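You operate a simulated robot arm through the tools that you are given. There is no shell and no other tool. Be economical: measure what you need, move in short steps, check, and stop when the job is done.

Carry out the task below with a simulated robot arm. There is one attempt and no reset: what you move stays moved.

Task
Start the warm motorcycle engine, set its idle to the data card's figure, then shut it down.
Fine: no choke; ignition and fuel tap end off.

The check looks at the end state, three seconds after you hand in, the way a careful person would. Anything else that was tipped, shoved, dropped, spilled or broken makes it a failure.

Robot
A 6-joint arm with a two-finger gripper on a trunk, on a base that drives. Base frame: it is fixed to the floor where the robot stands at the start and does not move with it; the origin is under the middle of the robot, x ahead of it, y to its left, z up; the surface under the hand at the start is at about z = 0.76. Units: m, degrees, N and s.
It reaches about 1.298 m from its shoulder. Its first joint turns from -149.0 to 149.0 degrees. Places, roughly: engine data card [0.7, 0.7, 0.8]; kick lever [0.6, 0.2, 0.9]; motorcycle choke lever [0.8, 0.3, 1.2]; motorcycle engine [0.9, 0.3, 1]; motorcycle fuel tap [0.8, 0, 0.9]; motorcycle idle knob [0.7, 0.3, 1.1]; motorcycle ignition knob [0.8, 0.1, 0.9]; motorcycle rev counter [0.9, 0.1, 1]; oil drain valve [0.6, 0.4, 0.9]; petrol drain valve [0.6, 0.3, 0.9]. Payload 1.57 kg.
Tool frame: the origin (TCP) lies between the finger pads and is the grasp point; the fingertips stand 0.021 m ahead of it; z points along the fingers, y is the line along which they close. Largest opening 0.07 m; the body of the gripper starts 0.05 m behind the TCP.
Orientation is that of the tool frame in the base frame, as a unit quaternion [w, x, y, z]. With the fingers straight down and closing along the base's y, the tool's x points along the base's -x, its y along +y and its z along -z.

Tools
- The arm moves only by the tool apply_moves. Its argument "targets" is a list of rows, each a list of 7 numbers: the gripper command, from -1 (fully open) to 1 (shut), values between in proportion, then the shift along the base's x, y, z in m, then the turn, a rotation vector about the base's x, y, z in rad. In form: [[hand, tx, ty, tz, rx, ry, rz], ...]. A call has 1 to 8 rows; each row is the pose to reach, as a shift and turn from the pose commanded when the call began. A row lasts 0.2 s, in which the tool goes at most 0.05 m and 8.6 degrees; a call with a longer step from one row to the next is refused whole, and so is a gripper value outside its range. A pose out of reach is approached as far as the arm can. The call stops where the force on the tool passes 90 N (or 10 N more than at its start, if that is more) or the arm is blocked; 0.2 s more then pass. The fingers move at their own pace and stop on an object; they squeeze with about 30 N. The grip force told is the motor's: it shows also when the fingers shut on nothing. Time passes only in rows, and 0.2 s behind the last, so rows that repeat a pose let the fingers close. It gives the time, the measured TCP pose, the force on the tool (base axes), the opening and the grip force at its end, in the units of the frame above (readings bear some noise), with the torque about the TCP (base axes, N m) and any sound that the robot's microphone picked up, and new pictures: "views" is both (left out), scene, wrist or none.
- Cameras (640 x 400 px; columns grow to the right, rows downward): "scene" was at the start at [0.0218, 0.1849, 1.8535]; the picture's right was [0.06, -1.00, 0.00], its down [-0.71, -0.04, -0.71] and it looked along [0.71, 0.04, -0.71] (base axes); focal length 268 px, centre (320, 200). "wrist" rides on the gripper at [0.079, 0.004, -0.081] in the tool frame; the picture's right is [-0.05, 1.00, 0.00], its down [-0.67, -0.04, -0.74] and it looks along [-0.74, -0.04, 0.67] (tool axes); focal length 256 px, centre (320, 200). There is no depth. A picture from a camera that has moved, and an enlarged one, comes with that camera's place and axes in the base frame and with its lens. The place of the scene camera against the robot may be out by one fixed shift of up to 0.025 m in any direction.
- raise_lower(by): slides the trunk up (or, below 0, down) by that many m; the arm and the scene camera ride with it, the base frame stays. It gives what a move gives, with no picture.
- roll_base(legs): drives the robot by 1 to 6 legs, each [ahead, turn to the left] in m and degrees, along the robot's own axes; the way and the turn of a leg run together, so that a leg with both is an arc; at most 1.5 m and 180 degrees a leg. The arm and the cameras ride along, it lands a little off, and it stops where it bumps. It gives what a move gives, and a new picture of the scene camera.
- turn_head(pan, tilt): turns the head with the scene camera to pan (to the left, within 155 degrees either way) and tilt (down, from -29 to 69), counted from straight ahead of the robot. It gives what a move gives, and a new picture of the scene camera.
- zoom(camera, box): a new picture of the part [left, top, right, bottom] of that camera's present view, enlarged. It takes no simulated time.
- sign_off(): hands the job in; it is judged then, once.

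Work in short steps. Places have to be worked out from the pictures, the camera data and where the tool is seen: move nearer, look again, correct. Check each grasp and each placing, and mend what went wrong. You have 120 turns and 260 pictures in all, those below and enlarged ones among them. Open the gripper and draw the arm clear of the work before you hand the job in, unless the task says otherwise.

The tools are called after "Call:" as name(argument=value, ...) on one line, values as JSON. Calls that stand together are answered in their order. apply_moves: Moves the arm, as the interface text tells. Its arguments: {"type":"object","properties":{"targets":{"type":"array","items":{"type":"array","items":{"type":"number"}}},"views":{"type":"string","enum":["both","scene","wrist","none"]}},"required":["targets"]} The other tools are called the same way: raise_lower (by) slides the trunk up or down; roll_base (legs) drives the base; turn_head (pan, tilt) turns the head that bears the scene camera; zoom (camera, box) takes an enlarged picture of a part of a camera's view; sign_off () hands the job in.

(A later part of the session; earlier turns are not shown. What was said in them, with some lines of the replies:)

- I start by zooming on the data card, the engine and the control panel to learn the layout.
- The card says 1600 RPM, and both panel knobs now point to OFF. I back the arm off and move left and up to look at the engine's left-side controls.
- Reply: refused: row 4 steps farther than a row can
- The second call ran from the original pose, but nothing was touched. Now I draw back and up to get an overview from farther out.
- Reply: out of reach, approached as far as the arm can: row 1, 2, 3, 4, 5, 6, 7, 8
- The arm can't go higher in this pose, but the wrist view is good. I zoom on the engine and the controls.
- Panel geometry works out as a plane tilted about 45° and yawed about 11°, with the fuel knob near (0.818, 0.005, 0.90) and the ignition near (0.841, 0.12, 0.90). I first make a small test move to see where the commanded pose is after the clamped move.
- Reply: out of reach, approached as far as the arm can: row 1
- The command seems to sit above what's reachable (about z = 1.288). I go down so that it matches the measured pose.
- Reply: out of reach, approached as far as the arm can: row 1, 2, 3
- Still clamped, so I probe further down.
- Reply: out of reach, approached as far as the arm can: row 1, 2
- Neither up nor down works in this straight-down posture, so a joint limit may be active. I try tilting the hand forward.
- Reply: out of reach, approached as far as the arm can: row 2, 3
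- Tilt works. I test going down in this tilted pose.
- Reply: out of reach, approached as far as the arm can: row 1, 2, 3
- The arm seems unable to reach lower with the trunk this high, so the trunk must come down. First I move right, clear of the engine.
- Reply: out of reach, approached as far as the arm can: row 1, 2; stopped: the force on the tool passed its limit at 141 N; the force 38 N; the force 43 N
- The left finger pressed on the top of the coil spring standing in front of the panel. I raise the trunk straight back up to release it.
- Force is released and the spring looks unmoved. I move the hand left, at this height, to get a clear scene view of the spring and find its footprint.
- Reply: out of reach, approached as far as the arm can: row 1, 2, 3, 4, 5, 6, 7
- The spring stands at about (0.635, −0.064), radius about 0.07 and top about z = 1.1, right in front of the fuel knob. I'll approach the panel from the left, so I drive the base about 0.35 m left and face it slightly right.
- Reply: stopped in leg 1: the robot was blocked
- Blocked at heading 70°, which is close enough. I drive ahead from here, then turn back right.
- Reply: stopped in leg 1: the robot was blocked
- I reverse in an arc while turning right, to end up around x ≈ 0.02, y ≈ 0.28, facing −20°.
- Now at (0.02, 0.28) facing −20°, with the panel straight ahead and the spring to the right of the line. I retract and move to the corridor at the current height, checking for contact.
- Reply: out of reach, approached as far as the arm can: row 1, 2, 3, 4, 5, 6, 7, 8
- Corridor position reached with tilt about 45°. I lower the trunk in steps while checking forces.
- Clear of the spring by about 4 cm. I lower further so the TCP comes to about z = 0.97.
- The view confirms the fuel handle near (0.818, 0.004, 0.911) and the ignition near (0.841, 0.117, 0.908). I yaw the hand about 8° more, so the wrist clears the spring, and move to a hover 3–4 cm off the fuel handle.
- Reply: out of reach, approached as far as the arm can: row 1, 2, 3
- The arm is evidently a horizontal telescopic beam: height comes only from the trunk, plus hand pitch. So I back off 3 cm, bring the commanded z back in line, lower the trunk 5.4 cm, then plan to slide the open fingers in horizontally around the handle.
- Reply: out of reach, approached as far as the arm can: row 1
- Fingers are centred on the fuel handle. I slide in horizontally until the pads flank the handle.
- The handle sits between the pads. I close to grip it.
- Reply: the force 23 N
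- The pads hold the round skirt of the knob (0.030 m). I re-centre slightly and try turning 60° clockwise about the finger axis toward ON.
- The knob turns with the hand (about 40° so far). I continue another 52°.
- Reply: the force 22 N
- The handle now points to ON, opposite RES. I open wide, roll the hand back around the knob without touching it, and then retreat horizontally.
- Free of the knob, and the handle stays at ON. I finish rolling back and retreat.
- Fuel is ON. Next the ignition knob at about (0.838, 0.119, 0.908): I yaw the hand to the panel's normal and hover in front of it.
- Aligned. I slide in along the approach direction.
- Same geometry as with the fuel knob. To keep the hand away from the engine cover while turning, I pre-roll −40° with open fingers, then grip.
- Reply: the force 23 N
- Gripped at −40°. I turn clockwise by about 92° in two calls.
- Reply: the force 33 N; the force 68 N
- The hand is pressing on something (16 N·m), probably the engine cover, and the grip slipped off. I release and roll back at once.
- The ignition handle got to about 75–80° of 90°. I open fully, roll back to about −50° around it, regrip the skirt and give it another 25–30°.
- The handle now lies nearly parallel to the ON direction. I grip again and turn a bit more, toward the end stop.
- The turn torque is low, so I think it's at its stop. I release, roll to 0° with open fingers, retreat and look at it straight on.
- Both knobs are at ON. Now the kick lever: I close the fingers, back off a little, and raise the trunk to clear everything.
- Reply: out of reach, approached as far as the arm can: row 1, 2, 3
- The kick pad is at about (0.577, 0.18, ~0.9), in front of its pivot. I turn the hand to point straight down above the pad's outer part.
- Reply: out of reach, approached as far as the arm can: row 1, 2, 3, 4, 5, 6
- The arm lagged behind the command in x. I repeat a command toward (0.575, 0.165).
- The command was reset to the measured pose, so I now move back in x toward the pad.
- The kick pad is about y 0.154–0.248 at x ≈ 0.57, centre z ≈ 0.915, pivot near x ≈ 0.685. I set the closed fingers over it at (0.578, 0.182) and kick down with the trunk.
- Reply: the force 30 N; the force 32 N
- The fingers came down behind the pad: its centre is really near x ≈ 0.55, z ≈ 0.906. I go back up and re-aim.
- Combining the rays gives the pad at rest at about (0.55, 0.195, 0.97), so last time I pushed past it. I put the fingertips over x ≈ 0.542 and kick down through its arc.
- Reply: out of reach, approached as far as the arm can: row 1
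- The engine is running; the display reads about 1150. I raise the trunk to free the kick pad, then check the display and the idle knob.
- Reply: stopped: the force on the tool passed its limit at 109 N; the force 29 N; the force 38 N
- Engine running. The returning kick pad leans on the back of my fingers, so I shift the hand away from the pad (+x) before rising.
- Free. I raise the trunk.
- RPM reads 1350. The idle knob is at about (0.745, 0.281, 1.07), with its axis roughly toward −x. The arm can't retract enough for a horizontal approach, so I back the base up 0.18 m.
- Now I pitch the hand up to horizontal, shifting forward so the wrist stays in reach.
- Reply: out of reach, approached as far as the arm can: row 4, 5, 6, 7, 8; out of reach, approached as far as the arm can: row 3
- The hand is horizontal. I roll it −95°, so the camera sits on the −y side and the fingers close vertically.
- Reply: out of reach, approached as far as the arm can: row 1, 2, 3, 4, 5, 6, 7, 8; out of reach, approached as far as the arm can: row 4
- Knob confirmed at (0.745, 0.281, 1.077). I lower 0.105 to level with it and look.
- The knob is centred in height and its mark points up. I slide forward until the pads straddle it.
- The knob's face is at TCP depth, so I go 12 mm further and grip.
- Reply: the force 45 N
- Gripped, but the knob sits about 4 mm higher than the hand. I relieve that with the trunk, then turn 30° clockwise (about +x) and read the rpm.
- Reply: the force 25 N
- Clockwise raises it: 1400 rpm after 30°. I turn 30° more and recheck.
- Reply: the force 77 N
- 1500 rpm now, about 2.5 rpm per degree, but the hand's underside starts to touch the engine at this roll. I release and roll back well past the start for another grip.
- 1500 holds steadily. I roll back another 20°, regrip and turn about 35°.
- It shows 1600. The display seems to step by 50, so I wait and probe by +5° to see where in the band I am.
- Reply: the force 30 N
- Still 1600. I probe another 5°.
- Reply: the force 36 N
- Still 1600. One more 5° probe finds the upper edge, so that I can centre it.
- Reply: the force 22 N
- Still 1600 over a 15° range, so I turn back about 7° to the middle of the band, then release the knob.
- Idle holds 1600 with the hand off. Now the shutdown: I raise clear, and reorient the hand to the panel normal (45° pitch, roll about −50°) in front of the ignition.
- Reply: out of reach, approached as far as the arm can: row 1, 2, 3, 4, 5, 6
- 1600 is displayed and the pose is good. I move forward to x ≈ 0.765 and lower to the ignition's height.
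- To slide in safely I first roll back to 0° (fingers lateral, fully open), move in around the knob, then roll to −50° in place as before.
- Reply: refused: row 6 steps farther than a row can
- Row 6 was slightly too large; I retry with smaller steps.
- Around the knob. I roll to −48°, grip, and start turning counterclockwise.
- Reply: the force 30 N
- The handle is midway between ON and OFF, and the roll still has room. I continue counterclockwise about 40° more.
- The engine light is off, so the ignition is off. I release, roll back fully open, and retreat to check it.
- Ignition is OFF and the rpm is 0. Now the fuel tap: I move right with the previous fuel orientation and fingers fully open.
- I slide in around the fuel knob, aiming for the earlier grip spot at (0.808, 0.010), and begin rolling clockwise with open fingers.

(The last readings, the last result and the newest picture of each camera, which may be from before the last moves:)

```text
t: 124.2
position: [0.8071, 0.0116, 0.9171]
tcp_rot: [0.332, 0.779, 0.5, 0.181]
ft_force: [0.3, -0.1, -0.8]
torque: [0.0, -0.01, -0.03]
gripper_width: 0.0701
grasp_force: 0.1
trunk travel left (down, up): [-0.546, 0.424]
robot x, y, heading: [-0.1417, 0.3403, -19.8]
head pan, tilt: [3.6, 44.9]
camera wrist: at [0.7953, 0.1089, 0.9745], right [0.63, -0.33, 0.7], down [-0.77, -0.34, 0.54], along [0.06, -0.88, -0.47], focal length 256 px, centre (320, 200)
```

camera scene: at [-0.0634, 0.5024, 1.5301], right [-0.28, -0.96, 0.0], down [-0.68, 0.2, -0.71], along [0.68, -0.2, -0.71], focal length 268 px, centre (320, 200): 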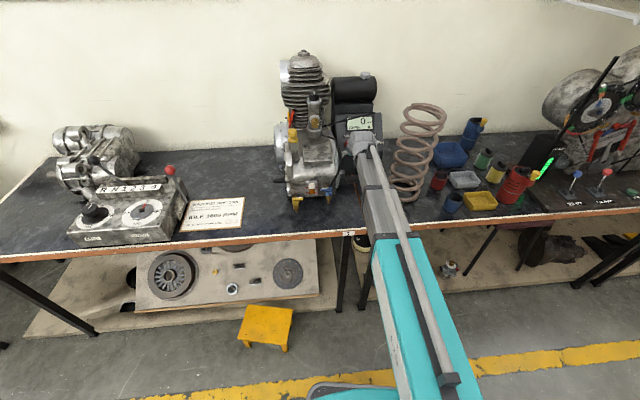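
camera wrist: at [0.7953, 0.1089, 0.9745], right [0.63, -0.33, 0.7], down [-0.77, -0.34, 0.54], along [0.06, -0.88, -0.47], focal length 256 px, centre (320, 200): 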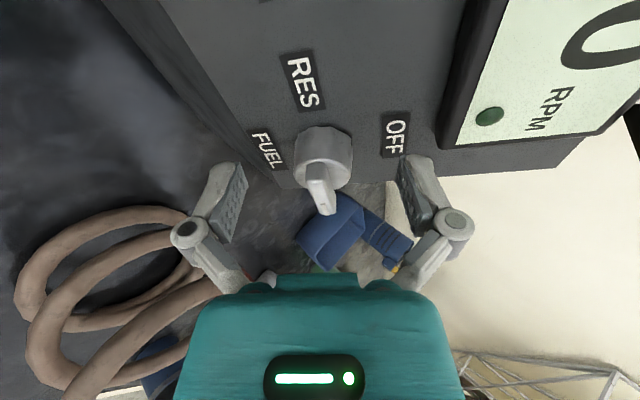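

The knob is centred between the pads. I grip it and turn counterclockwise.

Call:
apply_moves(targets=[[0, 0, 0, 0, 0, 0, 0], [1, 0, 0, 0, 0, 0, 0], [1, 0, 0, 0, 0, 0, 0], [1, 0, 0, 0, 0, 0, 0], [1, 0, 0, 0, -0.087, 0.047, 0.1], [1, 0, 0, 0, -0.173, 0.094, 0.2], [1, 0, 0, 0, -0.26, 0.14, 0.3], [1, 0, 0, 0, -0.346, 0.187, 0.4]], views="none")

Call:
apply_moves(targets=[[1, 0, 0, 0, -0.087, 0.047, 0.1], [1, 0, 0, 0, -0.173, 0.094, 0.2], [1, 0, 0, 0, -0.26, 0.14, 0.3], [1, 0, 0, 0, -0.346, 0.187, 0.4], [1, 0, 0, 0, -0.433, 0.234, 0.5], [1, 0, 0, 0, -0.52, 0.281, 0.6], [1, 0, 0, 0, -0.62, 0.335, 0.71]], views="wrist")

```text
t: 126.0
position: [0.8064, 0.0116, 0.9184]
tcp_rot: [0.37, 0.609, 0.697, 0.082]
ft_force: [2.6, 1.5, 7.3]
torque: [-0.53, -0.66, -0.42]
gripper_width: 0.0286
grasp_force: 32.1
trunk travel left (down, up): [-0.546, 0.424]
robot x, y, heading: [-0.1425, 0.3396, -20.1]
head pan, tilt: [3.6, 44.9]
```

```text
refused: row 7 steps farther than a row can; nothing moved
```

I continue the turn with legal step sizes.

Call:
apply_moves(targets=[[1, 0, 0, 0, -0.087, 0.047, 0.1], [1, 0, 0, 0, -0.173, 0.094, 0.2], [1, 0, 0, 0, -0.26, 0.14, 0.3], [1, 0, 0, 0, -0.346, 0.187, 0.4], [1, 0, 0, 0, -0.433, 0.234, 0.5], [1, 0, 0, 0, -0.52, 0.281, 0.6], [1, 0, 0, 0, -0.6, 0.324, 0.69]], views="wrist")

```text
t: 127.6
position: [0.8047, 0.0105, 0.9193]
tcp_rot: [0.367, 0.214, 0.9, -0.101]
ft_force: [-13.3, -1.7, -0.7]
torque: [-0.09, -0.78, -0.02]
gripper_width: 0.0292
grasp_force: 32.6
trunk travel left (down, up): [-0.546, 0.424]
robot x, y, heading: [-0.1415, 0.3412, -19.8]
head pan, tilt: [3.6, 44.9]
camera wrist: at [0.7073, 0.0665, 0.9207], right [0.49, 0.87, 0.01], down [-0.05, 0.01, 1.0], along [0.87, -0.49, 0.05], focal length 256 px, centre (320, 200)
```

wrist: 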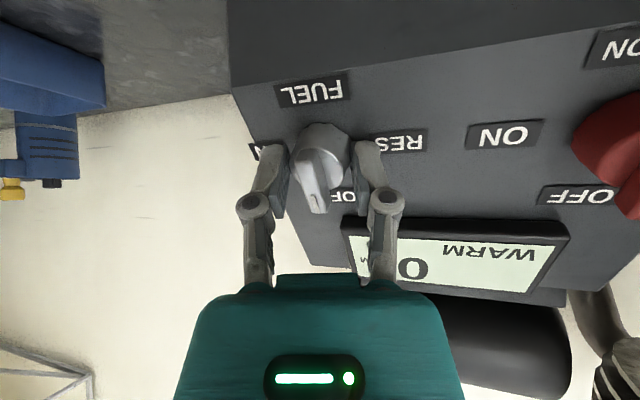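

The handle is back at OFF, like the original picture. I nudge it a few degrees more to be sure, then release and retreat.

Call:
apply_moves(targets=[[1, 0, 0, 0, -0.062, 0.033, 0.071], [1, 0, 0, 0, -0.062, 0.033, 0.071], [-1, 0, 0, 0, -0.062, 0.033, 0.071], [-1, 0, 0, 0, -0.0, 0.0, 0.0], [-1, 0, 0, 0, 0, 0, 0], [-1, -0.02, 0.012, 0, 0, 0, 0], [-1, -0.05, 0.03, 0, 0, 0, 0], [-1, -0.06, 0.06, 0, 0, 0, 0]], views="both")

Call:
zoom(camera="wrist", box=[200, 80, 560, 305])

```text
t: 129.4
position: [0.7472, 0.0691, 0.9168]
tcp_rot: [0.367, 0.214, 0.9, -0.1]
ft_force: [0.7, -0.1, 0.2]
torque: [0.01, 0.03, 0.0]
gripper_width: 0.07
grasp_force: 0.1
trunk travel left (down, up): [-0.546, 0.424]
robot x, y, heading: [-0.1452, 0.335, -19.7]
head pan, tilt: [3.6, 44.9]
camera scene: at [-0.0636, 0.5019, 1.5301], right [-0.28, -0.96, 0.0], down [-0.68, 0.2, -0.71], along [0.68, -0.2, -0.71], focal length 268 px, centre (320, 200)
camera wrist: at [0.6482, 0.1266, 0.9199], right [0.49, 0.87, 0.02], down [-0.05, 0.01, 1.0], along [0.87, -0.49, 0.05], focal length 256 px, centre (320, 200)
```

scene: 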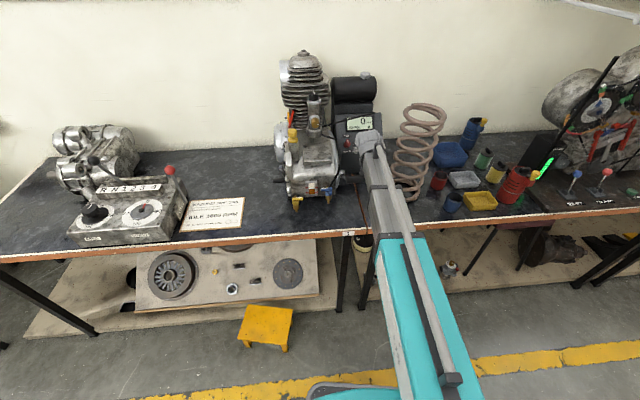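
wrist: 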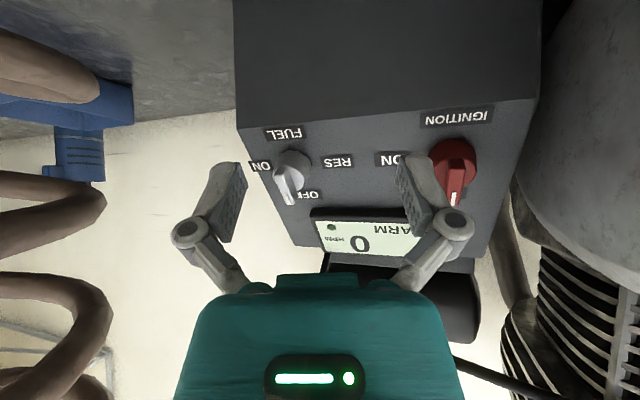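

```text
1.78 times, centred on (380, 192) of wrist
camera zoom: at [0.6482, 0.1266, 0.9199], right [0.49, 0.87, 0.02], down [-0.05, 0.01, 1.0], along [0.87, -0.49, 0.05], focal length 455 px, centre (213, 213)
```

zoom: 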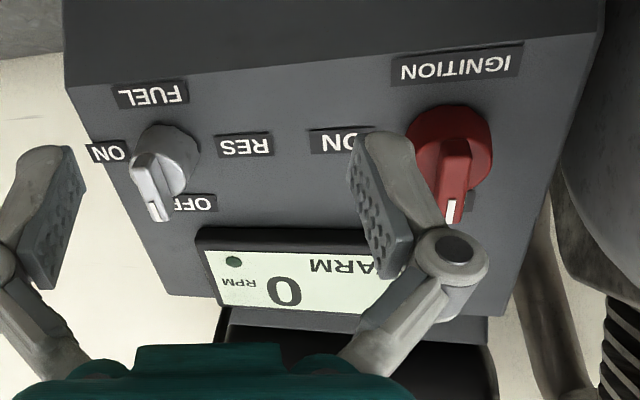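

Fuel and ignition both point to OFF and the display reads 0. I withdraw the arm: back and up, clear of everything.

Call:
apply_moves(targets=[[-1, -0.02, 0.025, 0, 0, 0, 0], [-1, -0.03, 0.035, 0, 0, 0, 0]], views="none")

Call:
raise_lower(by=0.3)

Call:
apply_moves(targets=[[-1, -0.04, 0.02, 0, 0, 0, 0], [-1, -0.08, 0.04, 0, 0, 0, 0], [-1, -0.12, 0.06, 0, 0, 0, 0], [-1, -0.16, 0.08, 0, 0, 0, 0], [-1, -0.2, 0.1, 0, 0, 0, 0]], views="both")

Call:
zoom(camera="scene", box=[260, 100, 460, 280])

```text
t: 130.0
position: [0.7164, 0.1049, 0.9171]
tcp_rot: [0.367, 0.215, 0.899, -0.1]
ft_force: [0.0, 0.3, -0.9]
torque: [0.0, 0.02, -0.01]
gripper_width: 0.0702
grasp_force: 0.0
trunk travel left (down, up): [-0.546, 0.424]
robot x, y, heading: [-0.1394, 0.3349, -19.8]
head pan, tilt: [3.6, 44.9]
```

```text
t: 133.0
position: [0.7168, 0.1046, 1.2184]
tcp_rot: [0.367, 0.214, 0.9, -0.099]
ft_force: [0.0, 0.5, 0.4]
torque: [0.02, 0.01, -0.03]
gripper_width: 0.0698
grasp_force: 0.1
trunk travel left (down, up): [-0.846, 0.124]
robot x, y, heading: [-0.143, 0.3409, -19.9]
head pan, tilt: [3.6, 44.9]
```

```text
t: 134.2
position: [0.5177, 0.2054, 1.2195]
tcp_rot: [0.367, 0.214, 0.9, -0.1]
ft_force: [0.2, 0.3, -0.9]
torque: [0.01, -0.01, 0.0]
gripper_width: 0.0699
grasp_force: 0.1
trunk travel left (down, up): [-0.846, 0.124]
robot x, y, heading: [-0.1415, 0.3374, -20.0]
head pan, tilt: [3.6, 44.9]
camera scene: at [-0.0642, 0.5027, 1.8301], right [-0.28, -0.96, 0.0], down [-0.68, 0.2, -0.71], along [0.68, -0.2, -0.71], focal length 268 px, centre (320, 200)
camera wrist: at [0.4198, 0.2623, 1.2202], right [0.49, 0.87, 0.02], down [-0.05, 0.01, 1.0], along [0.87, -0.49, 0.05], focal length 256 px, centre (320, 200)
```

scene: 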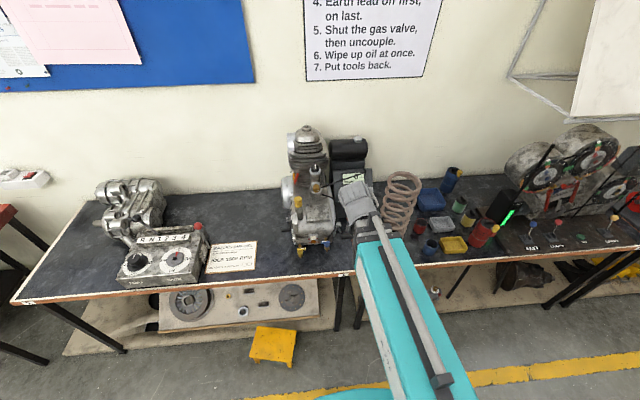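
wrist: 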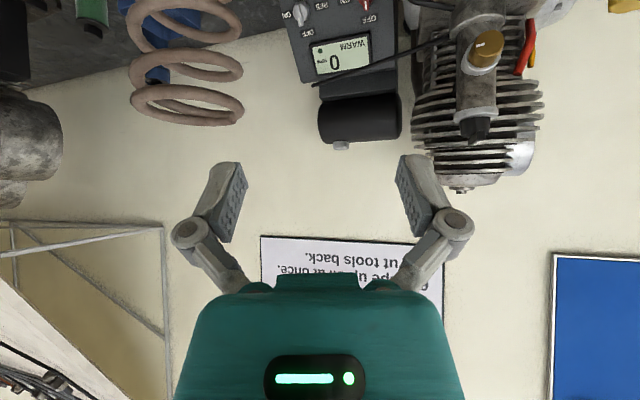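

```text
2.22 times, centred on (360, 190) of scene
camera zoom: at [-0.0642, 0.5027, 1.8301], right [-0.28, -0.96, 0.0], down [-0.68, 0.2, -0.71], along [0.68, -0.2, -0.71], focal length 595 px, centre (231, 222)
```

zoom: 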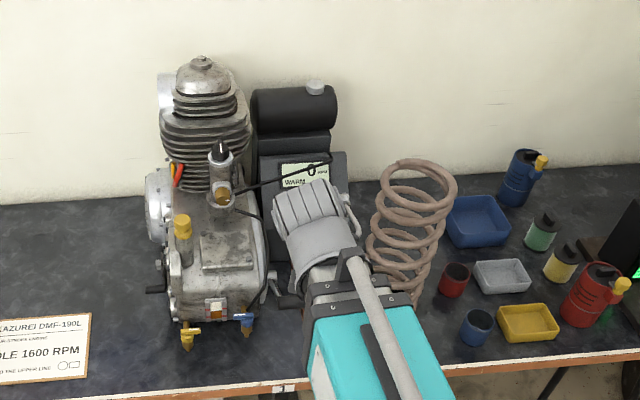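

Everything stands as it did, the idle knob is untouched since it was set, both switches are off and the arm is clear with the gripper open. I hand in.

Call:
sign_off()

```text
The job is handed in.
```

The warm engine was started without the choke, its idle was set to 1600 RPM as on the data card, and it was shut down with the ignition and fuel tap both off. The rev counter reads in steps of 50, so 1600 is exact only to that resolution.

The hand made a few unplanned contacts along the way. It pressed on the coil spring once, pushed against the engine side while turning the ignition and idle knobs, and caught the kick lever on its return. Nothing looked moved in the last pictures.
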